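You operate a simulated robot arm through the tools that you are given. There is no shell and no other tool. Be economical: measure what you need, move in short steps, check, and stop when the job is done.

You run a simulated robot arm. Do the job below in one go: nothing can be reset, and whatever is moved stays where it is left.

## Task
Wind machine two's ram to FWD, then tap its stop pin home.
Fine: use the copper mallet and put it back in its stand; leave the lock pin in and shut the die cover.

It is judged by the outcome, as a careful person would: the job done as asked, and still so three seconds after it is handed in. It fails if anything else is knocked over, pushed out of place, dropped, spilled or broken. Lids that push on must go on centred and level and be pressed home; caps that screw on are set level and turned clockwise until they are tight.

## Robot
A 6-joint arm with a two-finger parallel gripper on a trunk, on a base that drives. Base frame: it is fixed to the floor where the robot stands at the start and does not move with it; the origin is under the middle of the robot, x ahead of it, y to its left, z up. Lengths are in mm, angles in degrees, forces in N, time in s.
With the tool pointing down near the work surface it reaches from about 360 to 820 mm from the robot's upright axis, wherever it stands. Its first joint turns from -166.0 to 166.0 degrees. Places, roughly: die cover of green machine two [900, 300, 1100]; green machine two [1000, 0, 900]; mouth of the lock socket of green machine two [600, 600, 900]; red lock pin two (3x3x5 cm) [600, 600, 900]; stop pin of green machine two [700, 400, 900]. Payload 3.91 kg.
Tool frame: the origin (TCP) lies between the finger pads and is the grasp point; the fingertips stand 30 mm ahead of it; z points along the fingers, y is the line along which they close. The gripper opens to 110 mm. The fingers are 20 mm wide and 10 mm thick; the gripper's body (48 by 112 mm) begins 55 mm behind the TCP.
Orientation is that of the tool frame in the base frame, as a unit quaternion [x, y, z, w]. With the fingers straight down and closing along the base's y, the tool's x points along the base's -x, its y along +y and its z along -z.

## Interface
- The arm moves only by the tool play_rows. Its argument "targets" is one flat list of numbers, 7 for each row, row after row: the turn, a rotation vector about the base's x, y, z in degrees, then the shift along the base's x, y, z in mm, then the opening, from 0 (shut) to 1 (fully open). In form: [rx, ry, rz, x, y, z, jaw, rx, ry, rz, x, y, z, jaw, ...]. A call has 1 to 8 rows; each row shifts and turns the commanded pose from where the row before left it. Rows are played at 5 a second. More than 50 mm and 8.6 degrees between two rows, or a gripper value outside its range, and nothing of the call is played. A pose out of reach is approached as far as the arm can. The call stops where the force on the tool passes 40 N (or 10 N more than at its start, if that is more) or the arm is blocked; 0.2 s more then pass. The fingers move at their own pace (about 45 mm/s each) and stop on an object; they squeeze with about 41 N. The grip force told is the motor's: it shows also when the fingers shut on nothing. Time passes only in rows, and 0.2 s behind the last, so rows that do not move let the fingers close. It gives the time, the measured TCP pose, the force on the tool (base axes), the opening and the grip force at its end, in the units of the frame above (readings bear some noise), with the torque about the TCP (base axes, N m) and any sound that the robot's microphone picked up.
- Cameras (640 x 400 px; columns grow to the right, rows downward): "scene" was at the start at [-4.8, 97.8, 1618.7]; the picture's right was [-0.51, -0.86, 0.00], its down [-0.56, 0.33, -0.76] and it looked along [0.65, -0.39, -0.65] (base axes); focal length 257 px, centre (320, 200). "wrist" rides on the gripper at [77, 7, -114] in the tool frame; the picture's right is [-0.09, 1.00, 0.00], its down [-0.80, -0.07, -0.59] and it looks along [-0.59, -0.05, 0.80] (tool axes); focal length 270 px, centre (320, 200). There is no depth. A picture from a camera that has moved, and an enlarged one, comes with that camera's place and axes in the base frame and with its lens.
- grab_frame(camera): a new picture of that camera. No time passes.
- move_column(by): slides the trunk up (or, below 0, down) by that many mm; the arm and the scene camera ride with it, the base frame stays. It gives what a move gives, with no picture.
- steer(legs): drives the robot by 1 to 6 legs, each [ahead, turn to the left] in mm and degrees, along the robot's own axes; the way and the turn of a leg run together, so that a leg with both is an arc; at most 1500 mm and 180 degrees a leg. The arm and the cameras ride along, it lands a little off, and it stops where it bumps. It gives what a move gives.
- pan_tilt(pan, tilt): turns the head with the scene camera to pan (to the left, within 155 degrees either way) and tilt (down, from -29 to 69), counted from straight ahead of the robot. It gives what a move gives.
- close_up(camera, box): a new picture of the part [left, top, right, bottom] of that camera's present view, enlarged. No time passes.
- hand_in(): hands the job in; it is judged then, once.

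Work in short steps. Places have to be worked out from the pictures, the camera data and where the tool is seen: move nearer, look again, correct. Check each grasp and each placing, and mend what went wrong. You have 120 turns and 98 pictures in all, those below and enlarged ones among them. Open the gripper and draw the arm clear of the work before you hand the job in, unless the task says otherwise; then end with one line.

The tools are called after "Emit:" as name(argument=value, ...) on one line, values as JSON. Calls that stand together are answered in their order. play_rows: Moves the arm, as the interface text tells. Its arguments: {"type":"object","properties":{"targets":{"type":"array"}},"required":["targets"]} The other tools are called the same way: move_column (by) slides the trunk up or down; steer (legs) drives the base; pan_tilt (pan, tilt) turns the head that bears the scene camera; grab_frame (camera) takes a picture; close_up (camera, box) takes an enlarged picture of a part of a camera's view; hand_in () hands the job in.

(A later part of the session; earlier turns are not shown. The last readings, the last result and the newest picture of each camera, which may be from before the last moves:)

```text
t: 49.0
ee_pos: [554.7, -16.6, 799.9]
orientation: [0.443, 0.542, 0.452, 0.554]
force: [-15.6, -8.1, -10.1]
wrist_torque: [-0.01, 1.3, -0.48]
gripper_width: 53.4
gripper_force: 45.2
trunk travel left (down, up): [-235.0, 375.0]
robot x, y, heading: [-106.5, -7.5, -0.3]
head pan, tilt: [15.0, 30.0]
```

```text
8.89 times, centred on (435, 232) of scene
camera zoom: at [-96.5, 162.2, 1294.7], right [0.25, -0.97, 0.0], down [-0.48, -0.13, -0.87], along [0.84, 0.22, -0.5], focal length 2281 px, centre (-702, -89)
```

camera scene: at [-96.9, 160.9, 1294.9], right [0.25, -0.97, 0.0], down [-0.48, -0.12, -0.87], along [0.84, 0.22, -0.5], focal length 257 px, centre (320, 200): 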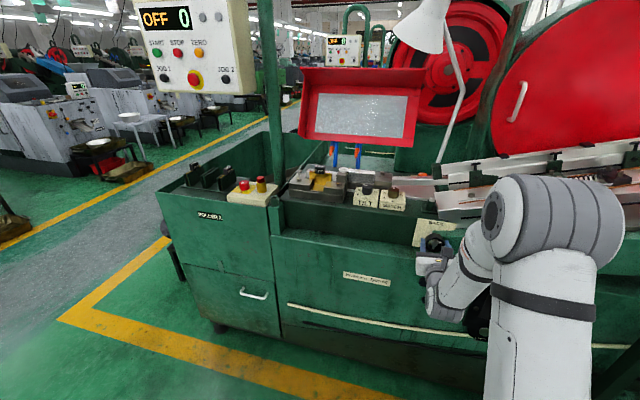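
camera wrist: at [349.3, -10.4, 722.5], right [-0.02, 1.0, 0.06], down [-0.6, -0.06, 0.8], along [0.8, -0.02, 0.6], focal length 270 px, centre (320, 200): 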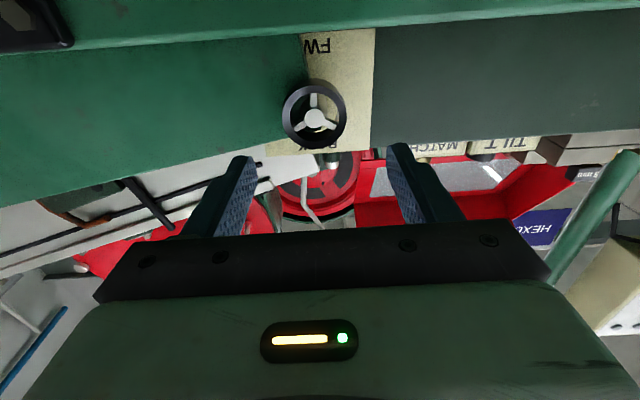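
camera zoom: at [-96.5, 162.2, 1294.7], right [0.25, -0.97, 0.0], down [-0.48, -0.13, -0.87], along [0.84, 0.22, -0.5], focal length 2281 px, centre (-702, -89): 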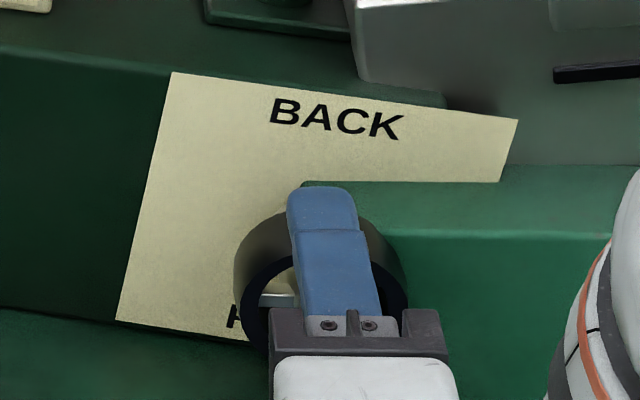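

No pointer is marked, so I'll find the forward dead centre by measurement: view now at ~254° (bolt column 320), then at about +36° and +74°.

Emit:
play_rows(targets=[0, 0, 0, -1, -0.5, -0.7, 0.4, 7.4, 0, 0, 0, 0, 0, 0.4, 7.4, 0, 0, 0, 0, 0, 0.4, 7.4, 0, 0, 0, 0, 0, 0.4, 7.4, 0, 0, 0, 0, 0, 0.4, 7.4, 0, 0, 0, 0, 0, 0.4, 0, 0, 0, 0, 0, 0, 0.4])

Emit:
close_up(camera="scene", box=[280, 150, 400, 225])

Emit:
play_rows(targets=[7.4, 0, 0, 0, 0, 0, 0.4, 7.4, 0, 0, 0, 0, 0, 0.4, 7.4, 0, 0, 0, 0, 0, 0.4, 7.4, 0, 0, 0, 0, 0, 0.4, 7.4, 0, 0, 0, 0, 0, 0.4, 0, 0, 0, 0, 0, 0, 0.4])

Emit:
close_up(camera="scene", box=[280, 150, 400, 225])

```text
t: 50.6
ee_pos: [553.7, -16.5, 799.9]
orientation: [0.596, 0.37, 0.601, 0.382]
force: [5.0, 0.6, -4.7]
wrist_torque: [0.02, 0.71, 0.9]
gripper_width: 53.4
gripper_force: 45.1
trunk travel left (down, up): [-235.0, 375.0]
robot x, y, heading: [-105.1, -9.5, -0.7]
head pan, tilt: [15.0, 30.0]
```

```text
5.33 times, centred on (340, 188) of scene
camera zoom: at [-95.3, 163.0, 1294.7], right [0.25, -0.97, 0.0], down [-0.48, -0.13, -0.87], along [0.84, 0.22, -0.5], focal length 1368 px, centre (213, 267)
```

zoom: 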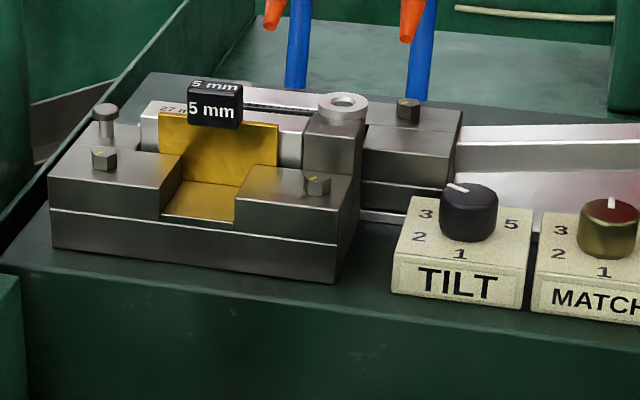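

```text
t: 52.0
ee_pos: [554.4, -16.3, 800.5]
orientation: [0.687, 0.16, 0.688, 0.174]
force: [9.1, 3.6, 1.6]
wrist_torque: [0.04, -0.13, 0.97]
gripper_width: 53.5
gripper_force: 45.1
trunk travel left (down, up): [-235.0, 375.0]
robot x, y, heading: [-106.3, -6.9, -0.2]
head pan, tilt: [15.0, 30.0]
```

```text
5.33 times, centred on (340, 188) of scene
camera zoom: at [-95.5, 163.4, 1294.7], right [0.25, -0.97, 0.0], down [-0.48, -0.13, -0.87], along [0.84, 0.22, -0.5], focal length 1368 px, centre (213, 267)
```

zoom: 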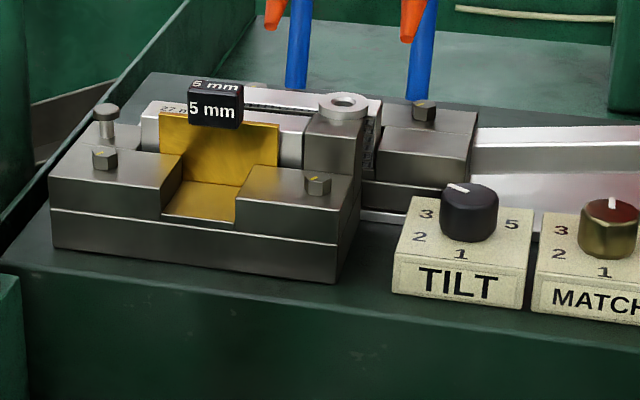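

The bolt is symmetric at rolls 78.6° and 152.8° (columns 360.0 / 359.7), so forward dead centre is at roll ≈116°, where a spoke also points to FWD. I wind back 36.5° to it.

Emit:
play_rows(targets=[0, 0, 0, 0.5, 0.3, 0, 0.4, -7.3, 0, 0, 0, 0, 0, 0.4, -7.3, 0, 0, 0, 0, 0, 0.4, -7.3, 0, 0, 0, 0, 0, 0.4, -7.3, 0, 0, 0, 0, 0, 0.4, -7.3, 0, 0, 0, 0, 0, 0.4, 0, 0, 0, 0, 0, 0, 0.4])

Emit:
play_rows(targets=[0, 0, 0, 0, 0, 0, 0.65, 0, 0, 0, 0, 0, 0, 0.65, 0, 0, 0, -35, 0, 0, 0.65, 0, 0, 0, -35, 0, 0, 0.65, 0, 0, 0, -35, 0, 0, 0.65])

Emit:
close_up(camera="scene", box=[280, 150, 400, 225])

Emit:
close_up(camera="wrist", box=[220, 0, 420, 200])

```text
t: 53.6
ee_pos: [552.5, -16.9, 799.7]
orientation: [0.597, 0.367, 0.602, 0.383]
force: [8.8, -0.9, 5.8]
wrist_torque: [-0.01, 1.06, -0.24]
gripper_width: 53.9
gripper_force: 45.2
trunk travel left (down, up): [-235.0, 375.0]
robot x, y, heading: [-107.2, -10.1, -0.3]
head pan, tilt: [15.0, 30.0]
```

```text
t: 54.8
ee_pos: [450.9, -17.2, 800.3]
orientation: [0.597, 0.367, 0.602, 0.382]
force: [-0.2, -0.3, -0.1]
wrist_torque: [-0.01, -0.01, -0.01]
gripper_width: 71.4
gripper_force: 0.2
out of reach, approached as far as the arm can: row 5
trunk travel left (down, up): [-235.0, 375.0]
robot x, y, heading: [-108.5, -8.9, -0.4]
head pan, tilt: [15.0, 30.0]
```

```text
5.33 times, centred on (340, 188) of scene
camera zoom: at [-96.1, 163.0, 1294.7], right [0.25, -0.97, 0.0], down [-0.48, -0.13, -0.87], along [0.84, 0.22, -0.5], focal length 1368 px, centre (213, 267)
```

zoom: 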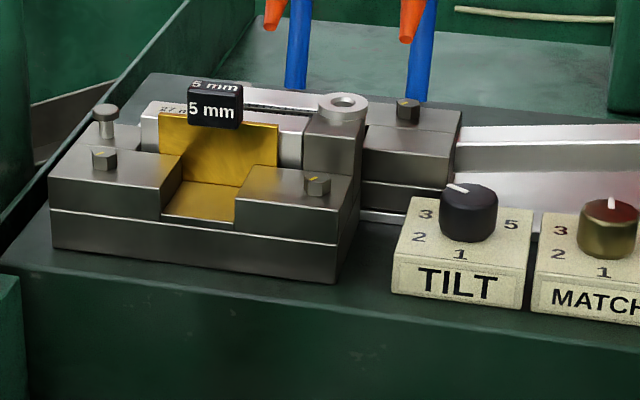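

```text
2.00 times, centred on (320, 100) of wrist
camera zoom: at [336.1, 52.8, 837.7], right [-0.02, -0.52, 0.86], down [-0.6, -0.68, -0.42], along [0.8, -0.52, -0.29], focal length 541 px, centre (320, 400)
```

zoom: 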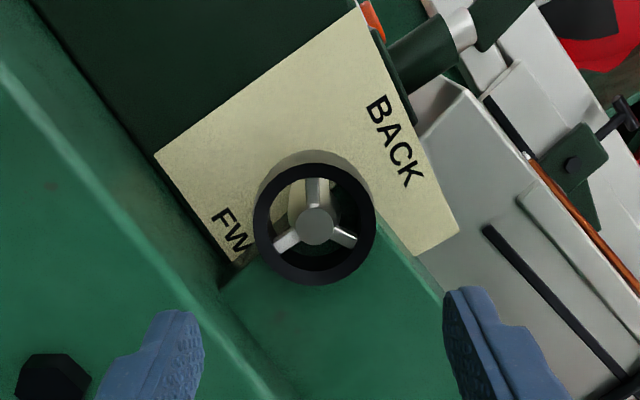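

The slide is at its forward end and a spoke points at FWD; the raised stop pin (head on a shank) is clear at the left of the die block. Now for the mallet: raise the column and restore the tool to pointing down.

Emit:
move_column(by=340)

Emit:
play_rows(targets=[-8.4, 0, 0, 0, 0, 0, 0.65, -8.4, 0, 0, 0, 0, 0, 0.65, -8.4, 0, 0, 0, 0, 0, 0.65, -8.4, 0, 0, 0, 0, 0, 0.65, -8.4, 0, 0, 0, 0, 0, 0.65, -8.4, 0, 0, 0, 0, 0, 0.65, -8.4, 0, 0, 0, 0, 0, 0.65, -8.4, 0, 0, 0, 0, 0, 0.65])

Emit:
play_rows(targets=[-8, 0, 0, 0, 0, 0, 0.65, -8, 0, 0, 0, 0, 0, 0.65, -8, 0, 0, 0, 0, 0, 0.65, -8, 0, 0, 0, 0, 0, 0.65, -8, 0, 0, 0, 0, 0, 0.65, -8, 0, 0, 0, 0, 0, 0.65, 0, 8.5, 0, 0, 0, 20, 0.65, 0, 8.5, 0, 0, 0, 20, 0.65])

Emit:
play_rows(targets=[0, 8.2, 0, 0, 0, 15, 0.9, 0, 8.2, 0, 0, 0, 15, 0.9, 0, 8.2, 0, 0, 0, 15, 0.9, 0, 8.2, 0, 0, 0, 15, 0.9, 0, 8.2, 0, 0, 0, 15, 0.9, 0, 8.2, 0, 0, 0, 15, 0.9, 0, 8.2, 0, 0, 0, 15, 0.9, 0, 8.2, 0, 0, 0, 15, 0.9])

```text
t: 58.1
ee_pos: [451.8, -17.2, 1141.2]
orientation: [0.597, 0.367, 0.602, 0.382]
force: [0.3, -0.5, 0.1]
wrist_torque: [-0.01, 0.02, -0.03]
gripper_width: 71.5
gripper_force: 0.1
trunk travel left (down, up): [-575.0, 35.0]
robot x, y, heading: [-108.6, -5.2, -0.4]
head pan, tilt: [15.0, 30.0]
```

```text
t: 59.9
ee_pos: [451.7, -16.8, 1139.4]
orientation: [0.286, 0.64, 0.298, 0.649]
force: [-0.1, 0.2, 0.0]
wrist_torque: [-0.01, -0.01, -0.02]
gripper_width: 71.6
gripper_force: 0.0
trunk travel left (down, up): [-575.0, 35.0]
robot x, y, heading: [-107.6, -11.3, -0.3]
head pan, tilt: [15.0, 30.0]
```

```text
t: 61.7
ee_pos: [451.3, -15.8, 1181.4]
orientation: [0.0, 0.802, 0.012, 0.597]
force: [0.2, 0.5, -0.1]
wrist_torque: [-0.01, 0.0, -0.01]
gripper_width: 71.5
gripper_force: 0.1
trunk travel left (down, up): [-575.0, 35.0]
robot x, y, heading: [-109.9, -6.3, -0.5]
head pan, tilt: [15.0, 30.0]
```

```text
t: 63.5
ee_pos: [450.5, -25.3, 1266.6]
orientation: [-0.008, 0.978, 0.083, 0.19]
force: [-0.2, -0.6, 0.0]
wrist_torque: [-0.01, 0.01, -0.01]
gripper_width: 99.0
gripper_force: 0.1
out of reach, approached as far as the arm can: row 3, 4, 5, 7, 8
trunk travel left (down, up): [-575.0, 35.0]
robot x, y, heading: [-107.0, -7.5, -0.1]
head pan, tilt: [15.0, 30.0]
```

Some rows were out of reach, so I move a little outward and up and read the pose again.

Emit:
play_rows(targets=[0, 0, 0, 30, 0, 20, 0.9, 0, 0, 0, 30, 0, 20, 0.9, 0, 0, 0, 0, 0, 0, 0.9])

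Emit:
steer(legs=[[140, 0]])

```text
t: 64.3
ee_pos: [509.1, -32.0, 1301.9]
orientation: [-0.01, 0.977, 0.093, 0.194]
force: [-0.4, -0.5, 0.3]
wrist_torque: [0.02, -0.03, -0.01]
gripper_width: 98.9
gripper_force: 0.0
out of reach, approached as far as the arm can: row 2
trunk travel left (down, up): [-575.0, 35.0]
robot x, y, heading: [-104.1, -9.2, -0.5]
head pan, tilt: [15.0, 30.0]
```

```text
t: 65.6
ee_pos: [653.1, -33.0, 1300.9]
orientation: [-0.01, 0.977, 0.093, 0.193]
force: [0.8, -0.2, 0.0]
wrist_torque: [-0.02, 0.04, 0.04]
gripper_width: 99.1
gripper_force: 0.1
trunk travel left (down, up): [-575.0, 35.0]
robot x, y, heading: [34.1, -9.3, -0.7]
head pan, tilt: [15.0, 30.0]
```

The tool is tilted by about (-10.7, 22.3, -1.2)° from vertical; I correct it.

Emit:
play_rows(targets=[-2.7, 5.6, -0.3, -20, 0, 10, 0.9, -2.7, 5.6, -0.3, -20, 0, 10, 0.9, -2.7, 5.6, -0.3, -20, 0, 10, 0.9, -2.6, 5.5, -0.3, -20, 0, 10, 0.9, 0, 0, 0, 0, 0, 0, 0.9])

```text
t: 66.8
ee_pos: [558.3, -59.6, 1315.1]
orientation: [0.001, 0.99, 0.131, 0.041]
force: [0.3, 0.0, 0.2]
wrist_torque: [0.02, -0.02, 0.02]
gripper_width: 99.1
gripper_force: 0.1
out of reach, approached as far as the arm can: row 1, 2, 3, 4
trunk travel left (down, up): [-575.0, 35.0]
robot x, y, heading: [33.0, -9.6, -0.4]
head pan, tilt: [15.0, 30.0]
```

A sideways tilt of about 15° remains; I try correcting it higher up, near the starting pose.

Emit:
play_rows(targets=[-5, 1.6, 0, 0, 18, 20, 0.9, -5, 1.6, 0, 0, 18, 20, 0.9, -5, 1.5, 0, 0, 18, 20, 0.9, 0, 0, 0, 0, 0, 0, 0.9])

Emit:
pan_tilt(pan=-10, tilt=30)

Emit:
grab_frame(camera="scene")

```text
t: 67.8
ee_pos: [555.7, -6.5, 1364.4]
orientation: [0.001, 0.99, 0.137, 0.027]
force: [-0.3, -0.3, 0.4]
wrist_torque: [-0.01, 0.03, 0.0]
gripper_width: 98.6
gripper_force: 0.0
out of reach, approached as far as the arm can: row 1, 2, 3
trunk travel left (down, up): [-575.0, 35.0]
robot x, y, heading: [35.6, -8.9, -0.4]
head pan, tilt: [15.0, 30.0]
```

```text
t: 68.7
ee_pos: [554.2, -6.2, 1365.2]
orientation: [0.001, 0.99, 0.138, 0.027]
force: [-0.6, 0.1, 0.0]
wrist_torque: [0.02, 0.0, -0.03]
gripper_width: 98.9
gripper_force: 0.0
trunk travel left (down, up): [-575.0, 35.0]
robot x, y, heading: [37.0, -10.0, -0.2]
head pan, tilt: [-10.0, 30.0]
```

```text
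57 pictures are left
camera scene: at [46.9, 123.0, 1634.7], right [-0.18, -0.98, 0.0], down [-0.49, 0.09, -0.87], along [0.85, -0.16, -0.5], focal length 257 px, centre (320, 200)
```

scene: 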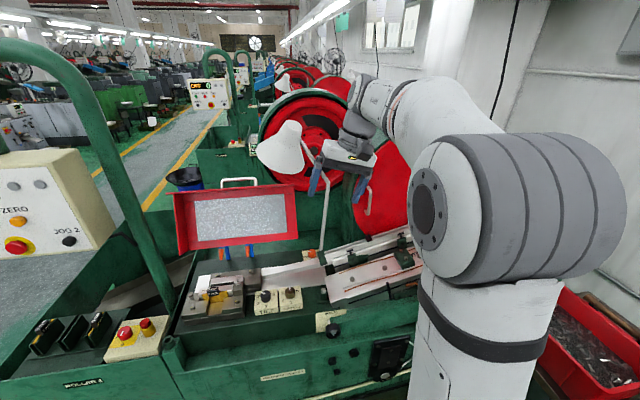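

The tool seems held by a wrist joint limit (roll joints shared during winding). I test whether yawing frees it: first +24° with the tilt correction.

Emit:
play_rows(targets=[0, 0, 8, 0, 0, 0, 0.9, 0, 0, 8, 0, 0, 0, 0.9, 0, 0, 8, 0, 0, 0, 0.9, 0, 0, 0, 0, 0, 0, 0.9])

Emit:
play_rows(targets=[0, 0, -8, 0, 0, 0, 0.9, 0, 0, -8, 0, 0, 0, 0.9, 0, 0, -8, 0, 0, 0, 0.9, 0, 0, -8, 0, 0, 0, 0.9, 0, 0, -8, 0, 0, 0, 0.9, 0, 0, -8, 0, 0, 0, 0.9, 0, 0, 0, 0, 0, 0, 0.9])

```text
t: 69.7
ee_pos: [556.3, -7.2, 1366.1]
orientation: [-0.205, 0.967, 0.148, -0.001]
force: [0.6, 0.5, 0.7]
wrist_torque: [-0.01, 0.0, 0.02]
gripper_width: 98.9
gripper_force: 0.0
trunk travel left (down, up): [-575.0, 35.0]
robot x, y, heading: [34.4, -6.9, -0.3]
head pan, tilt: [-10.0, 30.0]
```

```text
t: 71.3
ee_pos: [504.3, -148.1, 1315.6]
orientation: [0.196, 0.97, 0.135, 0.058]
force: [0.6, -0.5, 0.0]
wrist_torque: [-0.01, -0.03, -0.03]
gripper_width: 99.2
gripper_force: 0.2
out of reach, approached as far as the arm can: row 4, 5, 6
trunk travel left (down, up): [-575.0, 35.0]
robot x, y, heading: [33.1, -12.1, -0.4]
head pan, tilt: [-10.0, 30.0]
```

Positive yaw works, negative hits a limit. I yaw positive, then fix the tilt there.

Emit:
play_rows(targets=[0, 0, 8.5, 5, 18, 5, 0.9, 0, 0, 8.5, 5, 18, 5, 0.9, 0, 0, 8.5, 5, 18, 5, 0.9, 0, 0, 8.5, 5, 18, 5, 0.9, 0, 0, 8.5, 5, 18, 5, 0.9, 0, 0, 8.5, 5, 18, 5, 0.9, 0, 0, 8.5, 5, 18, 5, 0.9, 0, 0, 0, 0, 0, 0, 0.9])

```text
t: 73.1
ee_pos: [541.4, -10.5, 1351.8]
orientation: [-0.3, 0.941, 0.159, -0.008]
force: [-0.3, 0.0, 0.0]
wrist_torque: [-0.01, 0.01, 0.05]
gripper_width: 99.3
gripper_force: 0.1
out of reach, approached as far as the arm can: row 6, 7
trunk travel left (down, up): [-575.0, 35.0]
robot x, y, heading: [33.7, -12.9, -0.3]
head pan, tilt: [-10.0, 30.0]
```

Emit:
play_rows(targets=[-5.6, -2.1, 0, 0, 0, 0, 0.9, -5.6, -2.1, 0, 0, 0, 0, 0.9, -5.6, -2.1, 0, 0, 0, 0, 0.9, 0, 0, 0, 0, 0, 0, 0.9])

```text
t: 74.1
ee_pos: [541.1, -10.2, 1351.4]
orientation: [-0.299, 0.941, 0.159, -0.008]
force: [1.3, -0.1, -0.6]
wrist_torque: [0.01, 0.0, 0.01]
gripper_width: 98.9
gripper_force: 0.0
out of reach, approached as far as the arm can: row 1, 2, 3
trunk travel left (down, up): [-575.0, 35.0]
robot x, y, heading: [36.3, -5.8, -0.5]
head pan, tilt: [-10.0, 30.0]
```

The wrist roll joint (joint 4) appears to have flipped to its limit while pitching down. I look at the arm's posture to plan how to unwind it.

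Emit:
pan_tilt(pan=-35, tilt=5)

Emit:
grab_frame(camera="scene")

```text
t: 75.0
ee_pos: [540.3, -10.9, 1352.5]
orientation: [-0.298, 0.941, 0.159, -0.007]
force: [0.0, -0.7, 0.0]
wrist_torque: [-0.01, 0.0, -0.01]
gripper_width: 99.1
gripper_force: 0.0
trunk travel left (down, up): [-575.0, 35.0]
robot x, y, heading: [32.7, -13.9, -0.3]
head pan, tilt: [-35.0, 5.0]
```

```text
56 pictures are left
camera scene: at [32.8, 86.1, 1675.0], right [-0.58, -0.82, 0.0], down [-0.07, 0.05, -1.0], along [0.81, -0.58, -0.09], focal length 257 px, centre (320, 200)
```

scene: 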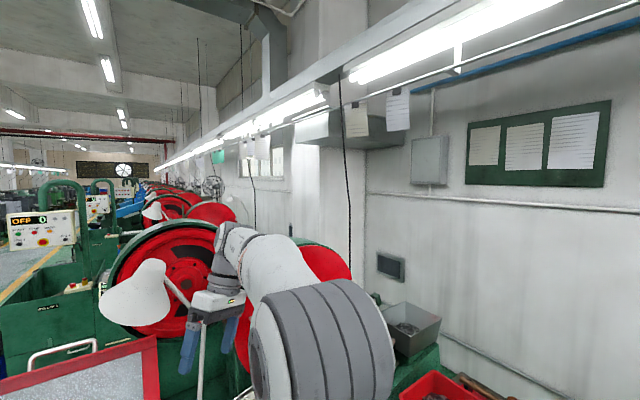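

Posture understood: forearm is level, and joint 4 sits at its limit, about 14° short of a half-turn. I first turn the robot right toward the mallet table (needed anyway, and it gives free room away from the lamp).

Emit:
steer(legs=[[0, -90]])

Emit:
pan_tilt(pan=20, tilt=40)

Emit:
grab_frame(camera="scene")

```text
t: 79.2
ee_pos: [28.5, -516.2, 1352.9]
orientation: [0.458, 0.874, 0.12, 0.113]
force: [0.4, -0.5, -0.1]
wrist_torque: [-0.01, -0.01, -0.01]
gripper_width: 99.0
gripper_force: 0.1
trunk travel left (down, up): [-575.0, 35.0]
robot x, y, heading: [69.0, -12.9, -89.9]
head pan, tilt: [-35.0, 5.0]
```

```text
t: 80.5
ee_pos: [28.8, -516.0, 1352.9]
orientation: [0.458, 0.874, 0.118, 0.112]
force: [0.2, -1.0, 0.8]
wrist_torque: [-0.01, -0.01, -0.01]
gripper_width: 98.7
gripper_force: 0.0
trunk travel left (down, up): [-575.0, 35.0]
robot x, y, heading: [66.7, -10.3, -90.0]
head pan, tilt: [20.0, 40.0]
```

```text
55 pictures are left
camera scene: at [245.6, -15.8, 1619.4], right [-0.94, -0.34, 0.0], down [-0.22, 0.6, -0.77], along [0.26, -0.72, -0.64], focal length 257 px, centre (320, 200)
```

scene: 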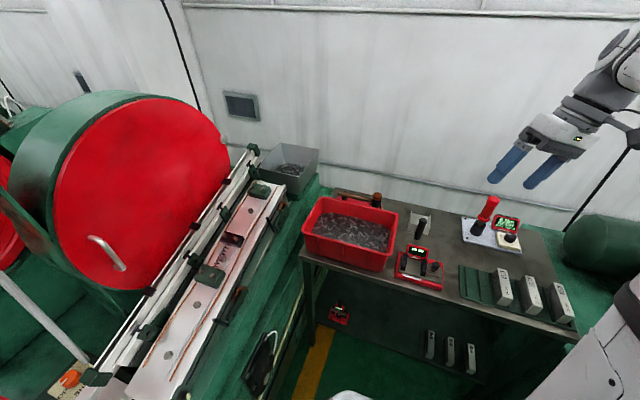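

Free space in front of the robot here. I tilt the tool toward the forearm's line (to about 30° off it), moving the TCP so that the wrist stays put.

Emit:
play_rows(targets=[-7.85, 1.02, -2.31, -6.5, -24, 11, 0.5, -7.85, 1.02, -2.31, -6.5, -24, 11, 0.5, -7.85, 1.02, -2.31, -6.5, -24, 11, 0.5, -7.85, 1.02, -2.31, -6.5, -24, 11, 0.5, -7.85, 1.02, -2.31, -6.5, -24, 11, 0.5, -7.85, 1.02, -2.31, -6.5, -24, 11, 0.5, -7.85, 1.02, -2.31, -6.5, -24, 11, 0.5])

Emit:
pan_tilt(pan=-30, tilt=10)

Emit:
grab_frame(camera="scene")

```text
t: 82.1
ee_pos: [-15.9, -685.1, 1430.5]
orientation: [0.474, 0.765, -0.341, 0.273]
force: [0.3, -0.1, 0.5]
wrist_torque: [0.0, 0.0, 0.02]
gripper_width: 55.2
gripper_force: 0.1
trunk travel left (down, up): [-575.0, 35.0]
robot x, y, heading: [66.9, -10.5, -90.1]
head pan, tilt: [20.0, 40.0]
```

```text
t: 83.3
ee_pos: [-15.5, -685.3, 1429.2]
orientation: [0.474, 0.765, -0.339, 0.273]
force: [0.5, -0.5, 0.2]
wrist_torque: [0.02, 0.01, 0.0]
gripper_width: 55.1
gripper_force: 0.1
trunk travel left (down, up): [-575.0, 35.0]
robot x, y, heading: [71.6, -9.4, -90.0]
head pan, tilt: [-30.0, 10.0]
```

```text
54 pictures are left
camera scene: at [170.4, -16.3, 1667.0], right [-0.87, 0.5, 0.0], down [0.09, 0.15, -0.98], along [-0.49, -0.85, -0.17], focal length 257 px, centre (320, 200)
```

scene: 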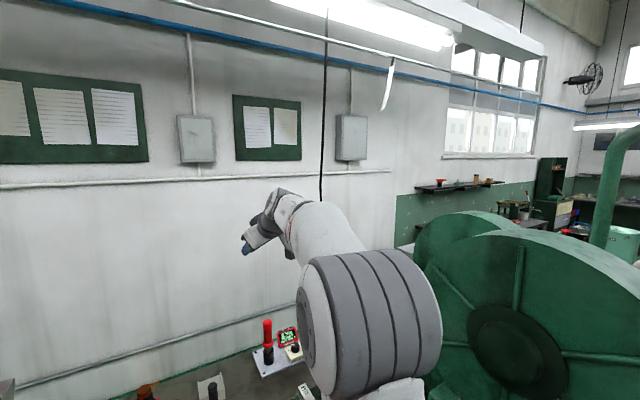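

No limits met this time: tool axis is ~38° below level. Now I circle the tool around the forearm line (down → robot-left → up), which unwinds joint 4.

Emit:
play_rows(targets=[-1.85, -8.15, 0.84, 22.2, -4, 10.6, 0.5, -1.85, -8.15, 0.84, 20.6, -3.3, 13.7, 0.5, -1.85, -8.15, 0.84, 18.4, -2.5, 16.6, 0.5, -1.85, -8.15, 0.84, 15.9, -1.6, 19.1, 0.5, -1.85, -8.15, 0.84, 13, -0.8, 21.2, 0.5, -1.85, -8.15, 0.84, 9.9, 0.1, 22.9, 0.5, -1.85, -8.15, 0.84, 6.5, 1, 24, 0.5, -1.85, -8.15, 0.84, 3.1, 1.8, 24.7, 0.5])

Emit:
play_rows(targets=[-1.85, -8.15, 0.84, -0.5, 2.6, 24.8, 0.5, -1.85, -8.15, 0.84, -4, 3.4, 24.4, 0.5, -1.85, -8.15, 0.84, -7.5, 4.1, 23.4, 0.5, -1.85, -8.15, 0.84, -10.8, 4.7, 22, 0.5, -1.85, -8.15, 0.84, -13.9, 5.2, 20.1, 0.5, -1.85, -8.15, 0.84, -16.6, 5.6, 17.7, 0.5, -1.85, -8.15, 0.84, -19, 5.9, 15, 0.5, -1.85, -8.15, 0.84, -21, 6, 12, 0.5])

Emit:
play_rows(targets=[-1.85, -8.15, 0.84, -22.6, 6, 8.6, 0.5, -1.85, -8.15, 0.84, -23.7, 5.9, 5.2, 0.5, -1.85, -8.15, 0.84, -24.2, 5.6, 1.6, 0.5])

Emit:
grab_frame(camera="scene")

```text
t: 85.1
ee_pos: [93.4, -692.8, 1582.6]
orientation: [0.502, 0.475, -0.106, 0.715]
force: [-0.3, -0.1, 1.1]
wrist_torque: [-0.01, -0.03, 0.03]
gripper_width: 54.9
gripper_force: 0.0
trunk travel left (down, up): [-575.0, 35.0]
robot x, y, heading: [65.7, -12.2, -90.1]
head pan, tilt: [-30.0, 10.0]
```

```text
t: 86.9
ee_pos: [-0.8, -656.6, 1742.2]
orientation: [0.362, 0.026, 0.164, 0.917]
force: [-0.3, 0.1, 0.3]
wrist_torque: [0.01, 0.02, 0.01]
gripper_width: 55.1
gripper_force: 0.0
trunk travel left (down, up): [-575.0, 35.0]
robot x, y, heading: [69.1, -9.9, -90.1]
head pan, tilt: [-30.0, 10.0]
```

```text
t: 87.7
ee_pos: [-70.7, -637.9, 1756.7]
orientation: [0.274, -0.152, 0.253, 0.915]
force: [0.0, 0.1, 0.0]
wrist_torque: [-0.01, 0.03, -0.05]
gripper_width: 54.7
gripper_force: 0.1
trunk travel left (down, up): [-575.0, 35.0]
robot x, y, heading: [71.5, -11.1, -90.0]
head pan, tilt: [-30.0, 10.0]
```

```text
53 pictures are left
camera scene: at [170.2, -16.1, 1667.0], right [-0.87, 0.5, 0.0], down [0.09, 0.15, -0.98], along [-0.49, -0.85, -0.17], focal length 257 px, centre (320, 200)
```

scene: 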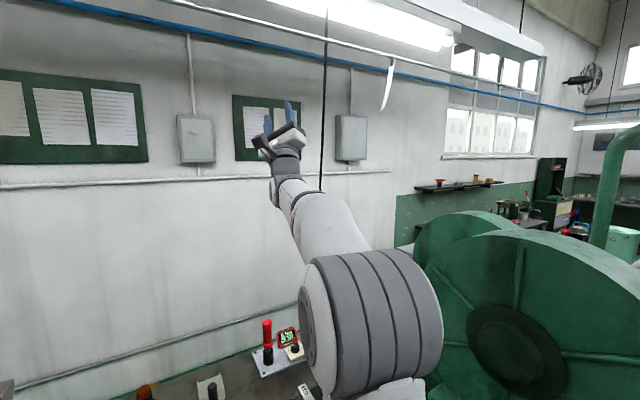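

Joint 4 is now near neutral with the tool pointing up-forward, nearly in the arm's radial plane (1° off). I correct that 1° and begin pitching down in the plane.

Emit:
play_rows(targets=[0, 0, 1, 0, 0, 0, 0.5, 8.3, -1.84, 0, -5.6, -25.3, -22.2, 0.5, 8.3, -1.84, 0, -4.8, -21.8, -25.8, 0.5, 0, 0, 0, 0, 0, 0, 0.5])

```text
t: 88.7
ee_pos: [-81.6, -685.6, 1707.8]
orientation: [0.396, -0.216, 0.246, 0.858]
force: [0.9, -0.3, 1.2]
wrist_torque: [0.0, 0.01, 0.02]
gripper_width: 54.7
gripper_force: 0.0
trunk travel left (down, up): [-575.0, 35.0]
robot x, y, heading: [68.0, -8.3, -90.1]
head pan, tilt: [-30.0, 10.0]
```

Azimuths now agree (12.6°). Continue straight through.

Emit:
play_rows(targets=[8.3, -1.84, 0, -3.9, -17.8, -28.8, 0.5, 8.3, -1.84, 0, -3, -13.5, -31.2, 0.5, 8.3, -1.84, 0, -1.9, -8.8, -32.9, 0.5, 8.3, -1.84, 0, -0.9, -4, -33.9, 0.5, 8.3, -1.84, 0, 0.2, 1, -34.1, 0.5, 8.3, -1.84, 0, 1.3, 5.9, -33.6, 0.5, 8.3, -1.84, 0, 2.4, 10.6, -32.3, 0.5, 8.3, -1.84, 0, 3.4, 15.2, -30.3, 0.5])

Emit:
play_rows(targets=[8.3, -1.84, 0, 4.3, 19.4, -27.7, 0.5, 8.3, -1.84, 0, 5.2, 23.2, -24.5, 0.5, 8.3, -1.84, 0, 5.9, 26.5, -20.7, 0.5, 8.3, -1.84, 0, 6.5, 29.2, -16.5, 0.5, 8.3, -1.84, 0, 6.9, 31.2, -11.9, 0.5, 8.3, -1.84, 0, 7.2, 32.6, -7, 0.5, 7.5, -1.65, 0, 6, 30, -2, 0.5])

Emit:
grab_frame(camera="wrist")

```text
t: 90.5
ee_pos: [-87.4, -695.5, 1463.9]
orientation: [0.751, -0.415, 0.131, 0.497]
force: [0.5, 0.3, 0.1]
wrist_torque: [0.0, 0.02, 0.01]
gripper_width: 55.0
gripper_force: 0.1
out of reach, approached as far as the arm can: row 5
trunk travel left (down, up): [-575.0, 35.0]
robot x, y, heading: [69.5, -12.9, -90.0]
head pan, tilt: [-30.0, 10.0]
```

```text
t: 92.1
ee_pos: [-46.1, -502.8, 1352.9]
orientation: [0.878, -0.477, -0.006, 0.029]
force: [-0.1, -0.6, 0.6]
wrist_torque: [-0.04, -0.01, 0.02]
gripper_width: 54.9
gripper_force: 0.1
trunk travel left (down, up): [-575.0, 35.0]
robot x, y, heading: [68.3, -10.1, -90.1]
head pan, tilt: [-30.0, 10.0]
```

```text
52 pictures are left
camera wrist: at [-6.3, -563.6, 1468.9], right [-0.88, -0.47, 0.06], down [-0.35, 0.74, 0.57], along [-0.31, 0.49, -0.82], focal length 270 px, centre (320, 200)
```

wrist: 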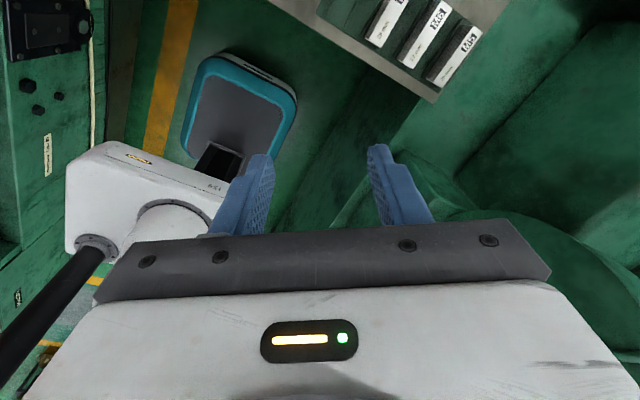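

The tool is vertical again and free. I drive up to the table (its front edge is near y = -545, chassis front ~325 ahead of centre) and look at the mallet.

Emit:
steer(legs=[[190, 0]])

Emit:
play_rows(targets=[0, -2.5, 8, 38, -5, 0, 0.9, 0, 0, 8, 38, -5, 0, 0.9, 0, 0, 8, 38, -5, 0, 0.9, 0, 0, 8, 38, -5, 0, 0.9, 0, 0, 8, 38, -5, 0, 0.9, 0, 0, 8, 38, -5, 0, 0.9, 0, 0, 8, 38, -5, 0, 0.9, 0, 0, 0, 38, -5, 0, 0.9])

Emit:
grab_frame(camera="wrist")

```text
t: 93.6
ee_pos: [-46.7, -696.2, 1352.0]
orientation: [0.878, -0.477, -0.006, 0.029]
force: [-0.2, 0.2, -0.6]
wrist_torque: [-0.01, 0.03, 0.02]
gripper_width: 54.8
gripper_force: 0.0
trunk travel left (down, up): [-575.0, 35.0]
robot x, y, heading: [69.3, -200.7, -90.4]
head pan, tilt: [-30.0, 10.0]
```

```text
t: 95.4
ee_pos: [260.1, -736.1, 1352.7]
orientation: [1.0, -0.009, 0.023, 0.013]
force: [-0.3, -0.7, -0.6]
wrist_torque: [0.04, -0.01, -0.02]
gripper_width: 99.0
gripper_force: 0.0
trunk travel left (down, up): [-575.0, 35.0]
robot x, y, heading: [67.6, -204.7, -90.1]
head pan, tilt: [-30.0, 10.0]
```

```text
51 pictures are left
camera wrist: at [330.6, -739.4, 1470.1], right [-0.11, -0.99, 0.02], down [-0.83, 0.1, 0.56], along [-0.55, 0.04, -0.83], focal length 270 px, centre (320, 200)
```

wrist: 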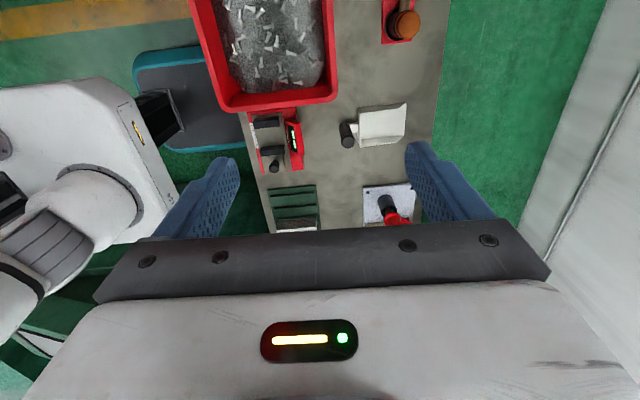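

The mallet head is at the top of the picture (~(300, -870)). I square the tool and move over the handle side, lower, to look at mallet and stand.

Emit:
play_rows(targets=[1.5, 2.6, 1.0, 40, -10, -20, 0.9, 0, 0, 0, 40, -10, -20, 0.9, 0, 0, 0, 40, -10, -20, 0.9, 0, 0, 0, 40, -10, -20, 0.9, 0, 0, 0, 40, -10, -20, 0.9])

Emit:
grab_frame(camera="wrist")

```text
t: 96.6
ee_pos: [458.5, -785.9, 1251.0]
orientation: [1.0, -0.001, -0.001, -0.001]
force: [-0.4, 0.4, 0.0]
wrist_torque: [0.0, 0.01, -0.01]
gripper_width: 98.9
gripper_force: 0.1
trunk travel left (down, up): [-575.0, 35.0]
robot x, y, heading: [66.0, -203.1, -90.2]
head pan, tilt: [-30.0, 10.0]
```

```text
50 pictures are left
camera wrist: at [534.9, -791.3, 1364.6], right [-0.09, -1.0, 0.0], down [-0.8, 0.07, 0.6], along [-0.59, 0.06, -0.8], focal length 270 px, centre (320, 200)
```

wrist: 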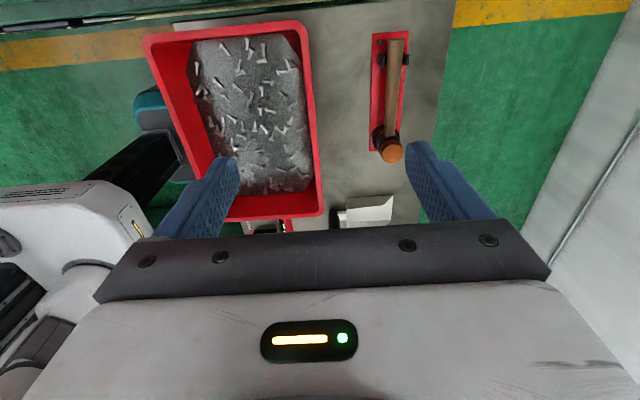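

Emit:
close_up(camera="wrist", box=[340, 20, 440, 180])

```text
2.50 times, centred on (390, 100) of wrist
camera zoom: at [534.9, -791.3, 1364.6], right [-0.09, -1.0, 0.0], down [-0.8, 0.07, 0.6], along [-0.59, 0.06, -0.8], focal length 676 px, centre (145, 450)
```

zoom: 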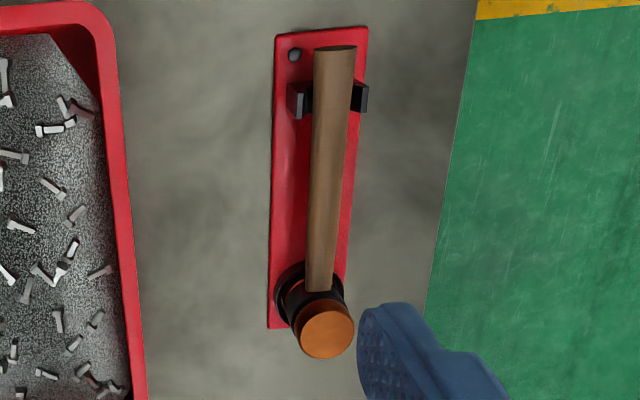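

The copper mallet lies in a red stand: head in a cup at about (302, -902, top z 921), handle along +x to about (475, -906) in a fork. I come down above mid-handle.

Emit:
play_rows(targets=[0, 0, 0, -11, -20, -38, 0.6, 0, 0, 0, -11, -20, -38, 0.6, 0, 0, 0, -11, -20, -38, 0.6, 0, 0, 0, -11, -20, -38, 0.6, 0, 0, 0, -11, -20, -38, 0.6, 0, 0, 0, -11, -18, -38, 0.6])

Emit:
grab_frame(camera="wrist")

```text
t: 98.0
ee_pos: [390.6, -905.7, 1023.2]
orientation: [1.0, -0.001, 0.0, 0.0]
force: [-0.3, -0.1, 0.4]
wrist_torque: [-0.02, 0.0, -0.01]
gripper_width: 66.1
gripper_force: 0.0
trunk travel left (down, up): [-575.0, 35.0]
robot x, y, heading: [66.6, -200.6, -90.1]
head pan, tilt: [-30.0, 10.0]
```

```text
48 pictures are left
camera wrist: at [466.7, -909.9, 1137.6], right [-0.09, -1.0, 0.0], down [-0.8, 0.07, 0.59], along [-0.59, 0.06, -0.8], focal length 270 px, centre (320, 200)
```

wrist: 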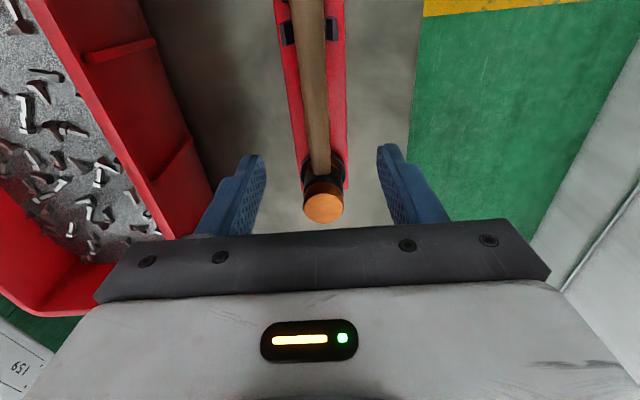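

The handle axis is at y≈-898; I shift +8 mm in y and lower to z≈930 for a check.

Emit:
play_rows(targets=[0, 0, 0, 0, 8, -30, 0.6, 0, 0, 0, 0, 0, -32, 0.6, 0, 0, 0, 0, 0, -31, 0.6, 0, 0, 0, 0, 0, 0, 0.6])

Emit:
grab_frame(camera="wrist")

```text
t: 99.0
ee_pos: [391.9, -895.1, 932.1]
orientation: [1.0, -0.001, 0.0, -0.001]
force: [0.1, -0.4, 0.1]
wrist_torque: [0.0, -0.01, 0.0]
gripper_width: 66.2
gripper_force: 0.1
trunk travel left (down, up): [-575.0, 35.0]
robot x, y, heading: [67.3, -203.0, -89.9]
head pan, tilt: [-30.0, 10.0]
```

```text
47 pictures are left
camera wrist: at [467.9, -900.6, 1046.3], right [-0.09, -1.0, 0.0], down [-0.8, 0.07, 0.59], along [-0.59, 0.05, -0.8], focal length 270 px, centre (320, 200)
```

wrist: 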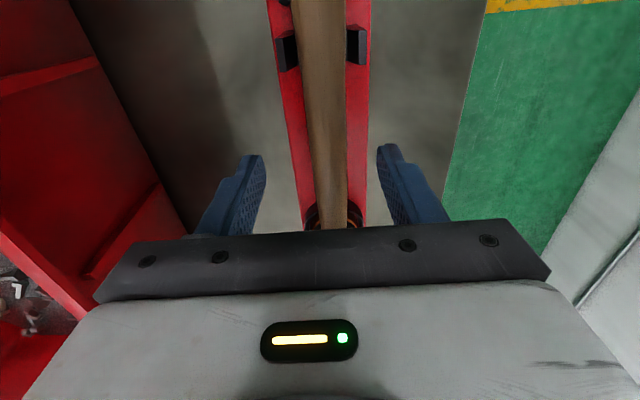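

The handle lies between the fingers. I lower 23 mm so it sits near the fingertips, and close.

Emit:
play_rows(targets=[0, 0, 0, 0, -1.5, -12, 0.6, 0, 0, 0, 0, 0, -12, 0.6, 0, 0, 0, 0, 0, 0, 0.3, 0, 0, 0, 0, 0, 0, 0.1, 0, 0, 0, 0, 0, 0, 0.1, 0, 0, 0, 0, 0, 0, 0.1])

Emit:
grab_frame(camera="wrist")

```text
t: 100.4
ee_pos: [392.3, -898.7, 908.3]
orientation: [1.0, -0.001, 0.0, -0.002]
force: [0.3, -1.1, 0.9]
wrist_torque: [-0.06, 0.03, 0.09]
gripper_width: 22.1
gripper_force: 41.4
trunk travel left (down, up): [-575.0, 35.0]
robot x, y, heading: [68.7, -202.2, -90.0]
head pan, tilt: [-30.0, 10.0]
```

```text
46 pictures are left
camera wrist: at [467.7, -902.8, 1022.0], right [-0.09, -1.0, 0.0], down [-0.8, 0.07, 0.59], along [-0.59, 0.05, -0.8], focal length 270 px, centre (320, 200)
```

wrist: 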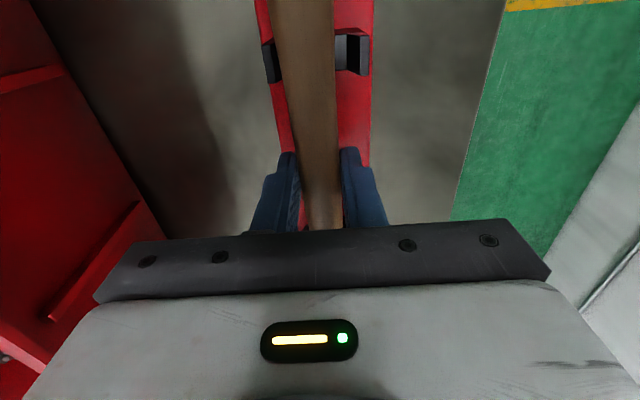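

Held at 22.1 mm (TCP (392, -898, 908): remembered for the return). Lift straight up and check.

Emit:
play_rows(targets=[0, 0, 0, 0, 0, 10, 0.1, 0, 0, 0, 0, 0, 20, 0.1, 0, 0, 0, 0, 0, 30, 0.1, 0, 0, 0, 0, 0, 40, 0.1, 0, 0, 0, 0, 0, 40, 0.1, 0, 0, 0, 0, 0, 0, 0.1])

Emit:
grab_frame(camera="wrist")

Emit:
pan_tilt(pan=20, tilt=35)

Emit:
grab_frame(camera="scene")

```text
t: 101.8
ee_pos: [392.2, -897.9, 1046.9]
orientation: [1.0, -0.001, 0.0, -0.001]
force: [-0.1, 0.2, -4.3]
wrist_torque: [-0.01, -0.27, 0.01]
gripper_width: 22.4
gripper_force: 41.5
trunk travel left (down, up): [-575.0, 35.0]
robot x, y, heading: [69.7, -203.1, -90.3]
head pan, tilt: [-30.0, 10.0]
```

```text
45 pictures are left
camera wrist: at [467.6, -904.0, 1161.0], right [-0.09, -1.0, 0.0], down [-0.8, 0.07, 0.6], along [-0.59, 0.06, -0.8], focal length 270 px, centre (320, 200)
```

wrist: 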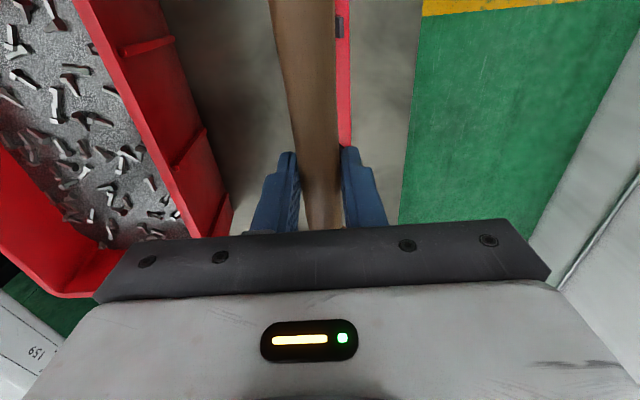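

```text
t: 103.0
ee_pos: [391.7, -897.5, 1047.8]
orientation: [1.0, -0.001, 0.0, -0.001]
force: [-0.4, -0.1, -3.8]
wrist_torque: [0.0, -0.25, 0.02]
gripper_width: 22.2
gripper_force: 41.0
trunk travel left (down, up): [-575.0, 35.0]
robot x, y, heading: [68.1, -203.2, -90.1]
head pan, tilt: [20.0, 35.0]
```

```text
44 pictures are left
camera scene: at [246.8, -211.4, 1626.9], right [-0.94, -0.34, 0.0], down [-0.19, 0.54, -0.82], along [0.28, -0.77, -0.57], focal length 257 px, centre (320, 200)
```

scene: 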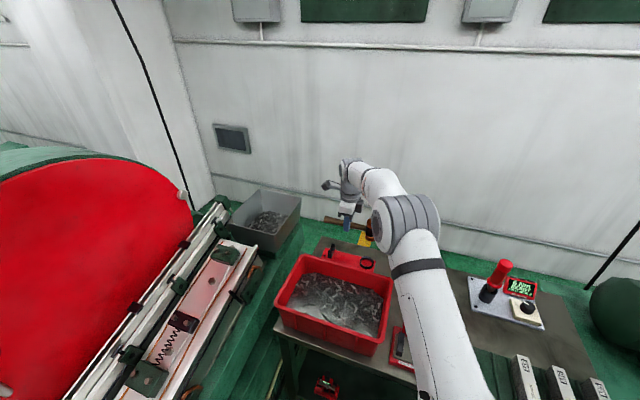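

Emit:
close_up(camera="scene", box=[310, 190, 400, 280])

```text
4.44 times, centred on (355, 235) of scene
camera zoom: at [246.8, -211.4, 1626.9], right [-0.94, -0.34, 0.0], down [-0.19, 0.54, -0.82], along [0.28, -0.77, -0.57], focal length 1140 px, centre (164, 44)
```

zoom: 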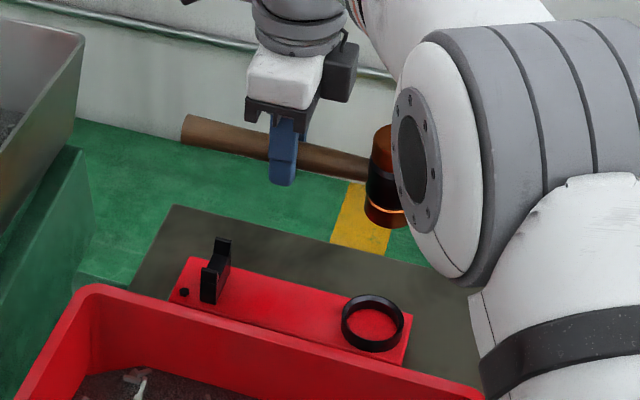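

The mallet is held level, head clear. I raise it and draw the arm in before driving.

Emit:
play_rows(targets=[0, 0, 0, 0, 8, 45, 0.1, 0, 0, 0, 0, 8, 45, 0.1, 0, 0, 0, 0, 8, 45, 0.1, 0, 0, 0, 0, 8, 45, 0.1, 0, 0, 0, 0, 8, 45, 0.1, 0, 0, 0, 0, 8, 45, 0.1])

Emit:
play_rows(targets=[0, 0, 0, -40, 22, 0, 0.1, 0, 0, 0, -40, 22, 0, 0.1, 0, 0, 0, -40, 22, 0, 0.1, 0, 0, 0, -40, 22, 0, 0.1, 0, 0, 0, -40, 22, 0, 0.1, 0, 0, 0, -40, 22, 0, 0.1, 0, 0, 0, -40, 22, 0, 0.1])

Emit:
steer(legs=[[-190, 0]])

```text
t: 104.4
ee_pos: [392.8, -848.7, 1317.0]
orientation: [1.0, -0.001, 0.0, 0.0]
force: [-0.1, 0.5, -4.1]
wrist_torque: [0.02, -0.25, 0.01]
gripper_width: 22.4
gripper_force: 41.2
trunk travel left (down, up): [-575.0, 35.0]
robot x, y, heading: [68.7, -201.6, -90.0]
head pan, tilt: [20.0, 35.0]
```

```text
t: 106.0
ee_pos: [110.7, -693.3, 1319.5]
orientation: [1.0, -0.001, 0.0, 0.0]
force: [-0.3, 0.6, -4.0]
wrist_torque: [-0.04, -0.29, 0.0]
gripper_width: 22.2
gripper_force: 41.5
trunk travel left (down, up): [-575.0, 35.0]
robot x, y, heading: [67.2, -198.7, -90.1]
head pan, tilt: [20.0, 35.0]
```

```text
t: 107.5
ee_pos: [111.6, -502.1, 1318.8]
orientation: [1.0, 0.0, 0.0, 0.0]
force: [0.3, 1.1, -2.3]
wrist_torque: [-0.05, -0.24, 0.0]
gripper_width: 22.3
gripper_force: 41.1
trunk travel left (down, up): [-575.0, 35.0]
robot x, y, heading: [67.0, -8.2, -90.0]
head pan, tilt: [20.0, 35.0]
```

Holding well. The hanging control panel is near (350, 460, 1480), so I must keep the arm out of there. I turn to face the machine only, then look toward the panel.

Emit:
steer(legs=[[0, 90]])

Emit:
pan_tilt(pan=45, tilt=20)

Emit:
grab_frame(camera="scene")

```text
t: 111.8
ee_pos: [559.3, 33.9, 1320.1]
orientation: [0.708, 0.706, -0.001, 0.0]
force: [-1.0, -0.2, -4.3]
wrist_torque: [0.27, -0.01, -0.02]
gripper_width: 22.1
gripper_force: 41.3
trunk travel left (down, up): [-575.0, 35.0]
robot x, y, heading: [68.3, -39.4, -0.8]
head pan, tilt: [20.0, 35.0]
```

```text
t: 112.7
ee_pos: [560.9, 33.9, 1319.0]
orientation: [0.709, 0.705, 0.0, -0.001]
force: [0.5, 0.1, -3.4]
wrist_torque: [0.24, 0.0, 0.02]
gripper_width: 22.2
gripper_force: 41.0
trunk travel left (down, up): [-575.0, 35.0]
robot x, y, heading: [67.0, -41.4, -0.6]
head pan, tilt: [45.0, 20.0]
```

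```text
42 pictures are left
camera scene: at [59.8, 173.3, 1650.6], right [0.7, -0.72, 0.0], down [-0.25, -0.24, -0.94], along [0.67, 0.65, -0.34], focal length 257 px, centre (320, 200)
```

scene: 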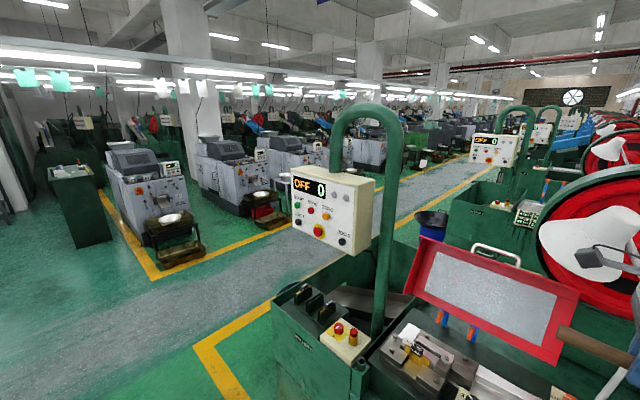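

Panel sits around (440–540, 500–650, z 1320–1480); I'll stay below and inside of it. Best strike pose: mallet head pointing +x with the gripper in front of the die block, TCP ≈ (611, 448). I lower, swing over and yaw the tool +90°.

Emit:
play_rows(targets=[0, 0, 8.2, 4, 30, -25, 0.1, 0, 0, 8.2, 4, 35, -25, 0.1, 0, 0, 8.2, 4, 35, -20, 0.1, 0, 0, 8.2, 4, 35, -15, 0.1, 0, 0, 8.2, 4, 35, -15, 0.1, 0, 0, 8.2, 4, 35, -10, 0.1, 0, 0, 8.2, 4, 35, -10, 0.1, 0, 0, 8.2, 4, 35, -10, 0.1])

Emit:
play_rows(targets=[0, 0, 8.2, 2, 40, 0, 0.1, 0, 0, 8.2, 2, 40, 0, 0.1, 0, 0, 8, 2, 40, 0, 0.1, 0, 0, 0, 0, 0, 0, 0.1])

Emit:
grab_frame(camera="wrist")

```text
t: 114.5
ee_pos: [593.1, 309.4, 1187.6]
orientation: [0.212, 0.977, -0.002, 0.0]
force: [-0.1, 0.0, -4.5]
wrist_torque: [0.11, 0.23, 0.02]
gripper_width: 22.2
gripper_force: 40.9
trunk travel left (down, up): [-575.0, 35.0]
robot x, y, heading: [69.4, -43.9, -1.0]
head pan, tilt: [45.0, 20.0]
```

```text
t: 115.5
ee_pos: [598.4, 427.9, 1187.9]
orientation: [0.001, 1.0, -0.001, 0.0]
force: [0.1, 0.2, -3.2]
wrist_torque: [0.01, 0.26, -0.04]
gripper_width: 22.0
gripper_force: 40.9
trunk travel left (down, up): [-575.0, 35.0]
robot x, y, heading: [69.0, -42.7, -1.0]
head pan, tilt: [45.0, 20.0]
```

```text
41 pictures are left
camera wrist: at [520.6, 436.9, 1302.8], right [0.09, 1.0, 0.0], down [0.8, -0.07, 0.59], along [0.59, -0.05, -0.8], focal length 270 px, centre (320, 200)
```

wrist: 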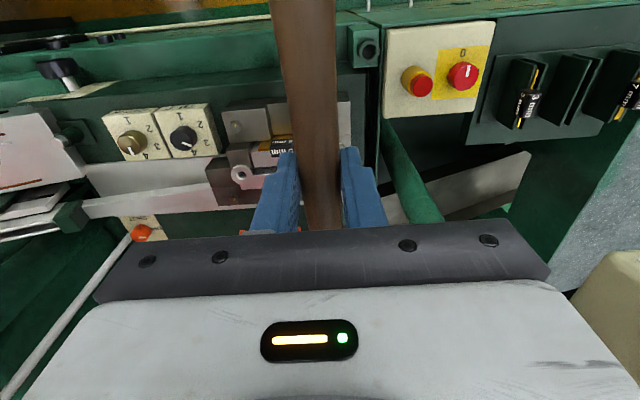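

The handle hides the pin from this camera, so I'll guide by the scene camera. Pin top from four views: (698, 446, 931). Head centre is 87 mm ahead of the TCP. I lower to TCP (611, 446, 1020) and check.

Emit:
play_rows(targets=[0, 0, 0, 4, 6, -42, 0.1, 0, 0, 0, 3, 4, -42, 0.1, 0, 0, 0, 3, 4, -42, 0.1, 0, 0, 0, 3, 4, -42, 0.1, 0, 0, 0, 0, 0, 0, 0.1])

Emit:
pan_tilt(pan=25, tilt=40)

Emit:
grab_frame(camera="scene")

```text
t: 116.7
ee_pos: [612.3, 446.9, 1020.2]
orientation: [0.001, 1.0, -0.001, 0.0]
force: [-0.2, -0.3, -4.7]
wrist_torque: [-0.02, 0.27, 0.0]
gripper_width: 22.2
gripper_force: 40.8
trunk travel left (down, up): [-575.0, 35.0]
robot x, y, heading: [68.8, -37.6, -0.9]
head pan, tilt: [45.0, 20.0]
```

```text
t: 117.5
ee_pos: [610.7, 446.5, 1020.9]
orientation: [0.001, 1.0, 0.0, 0.0]
force: [-0.4, 0.6, -3.7]
wrist_torque: [-0.03, 0.29, -0.01]
gripper_width: 22.2
gripper_force: 41.2
trunk travel left (down, up): [-575.0, 35.0]
robot x, y, heading: [67.9, -40.8, -0.6]
head pan, tilt: [25.0, 40.0]
```

```text
40 pictures are left
camera scene: at [70.8, 143.0, 1619.3], right [0.41, -0.91, 0.0], down [-0.59, -0.26, -0.77], along [0.7, 0.31, -0.64], focal length 257 px, centre (320, 200)
```

scene: 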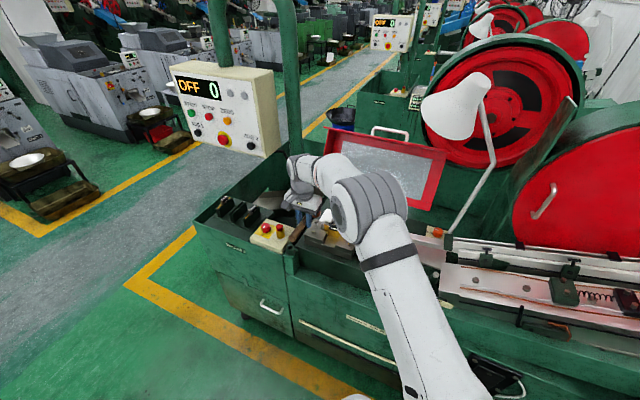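

Emit:
close_up(camera="scene", box=[270, 180, 366, 250])

```text
5.71 times, centred on (318, 215) of scene
camera zoom: at [70.8, 143.0, 1619.3], right [0.41, -0.91, 0.0], down [-0.59, -0.26, -0.77], along [0.7, 0.31, -0.64], focal length 1466 px, centre (331, 114)
```

zoom: 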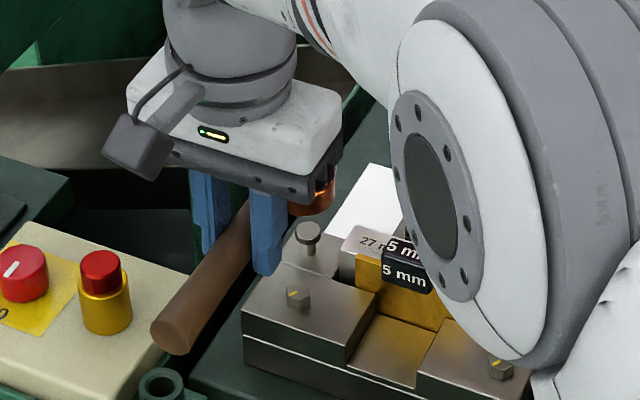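

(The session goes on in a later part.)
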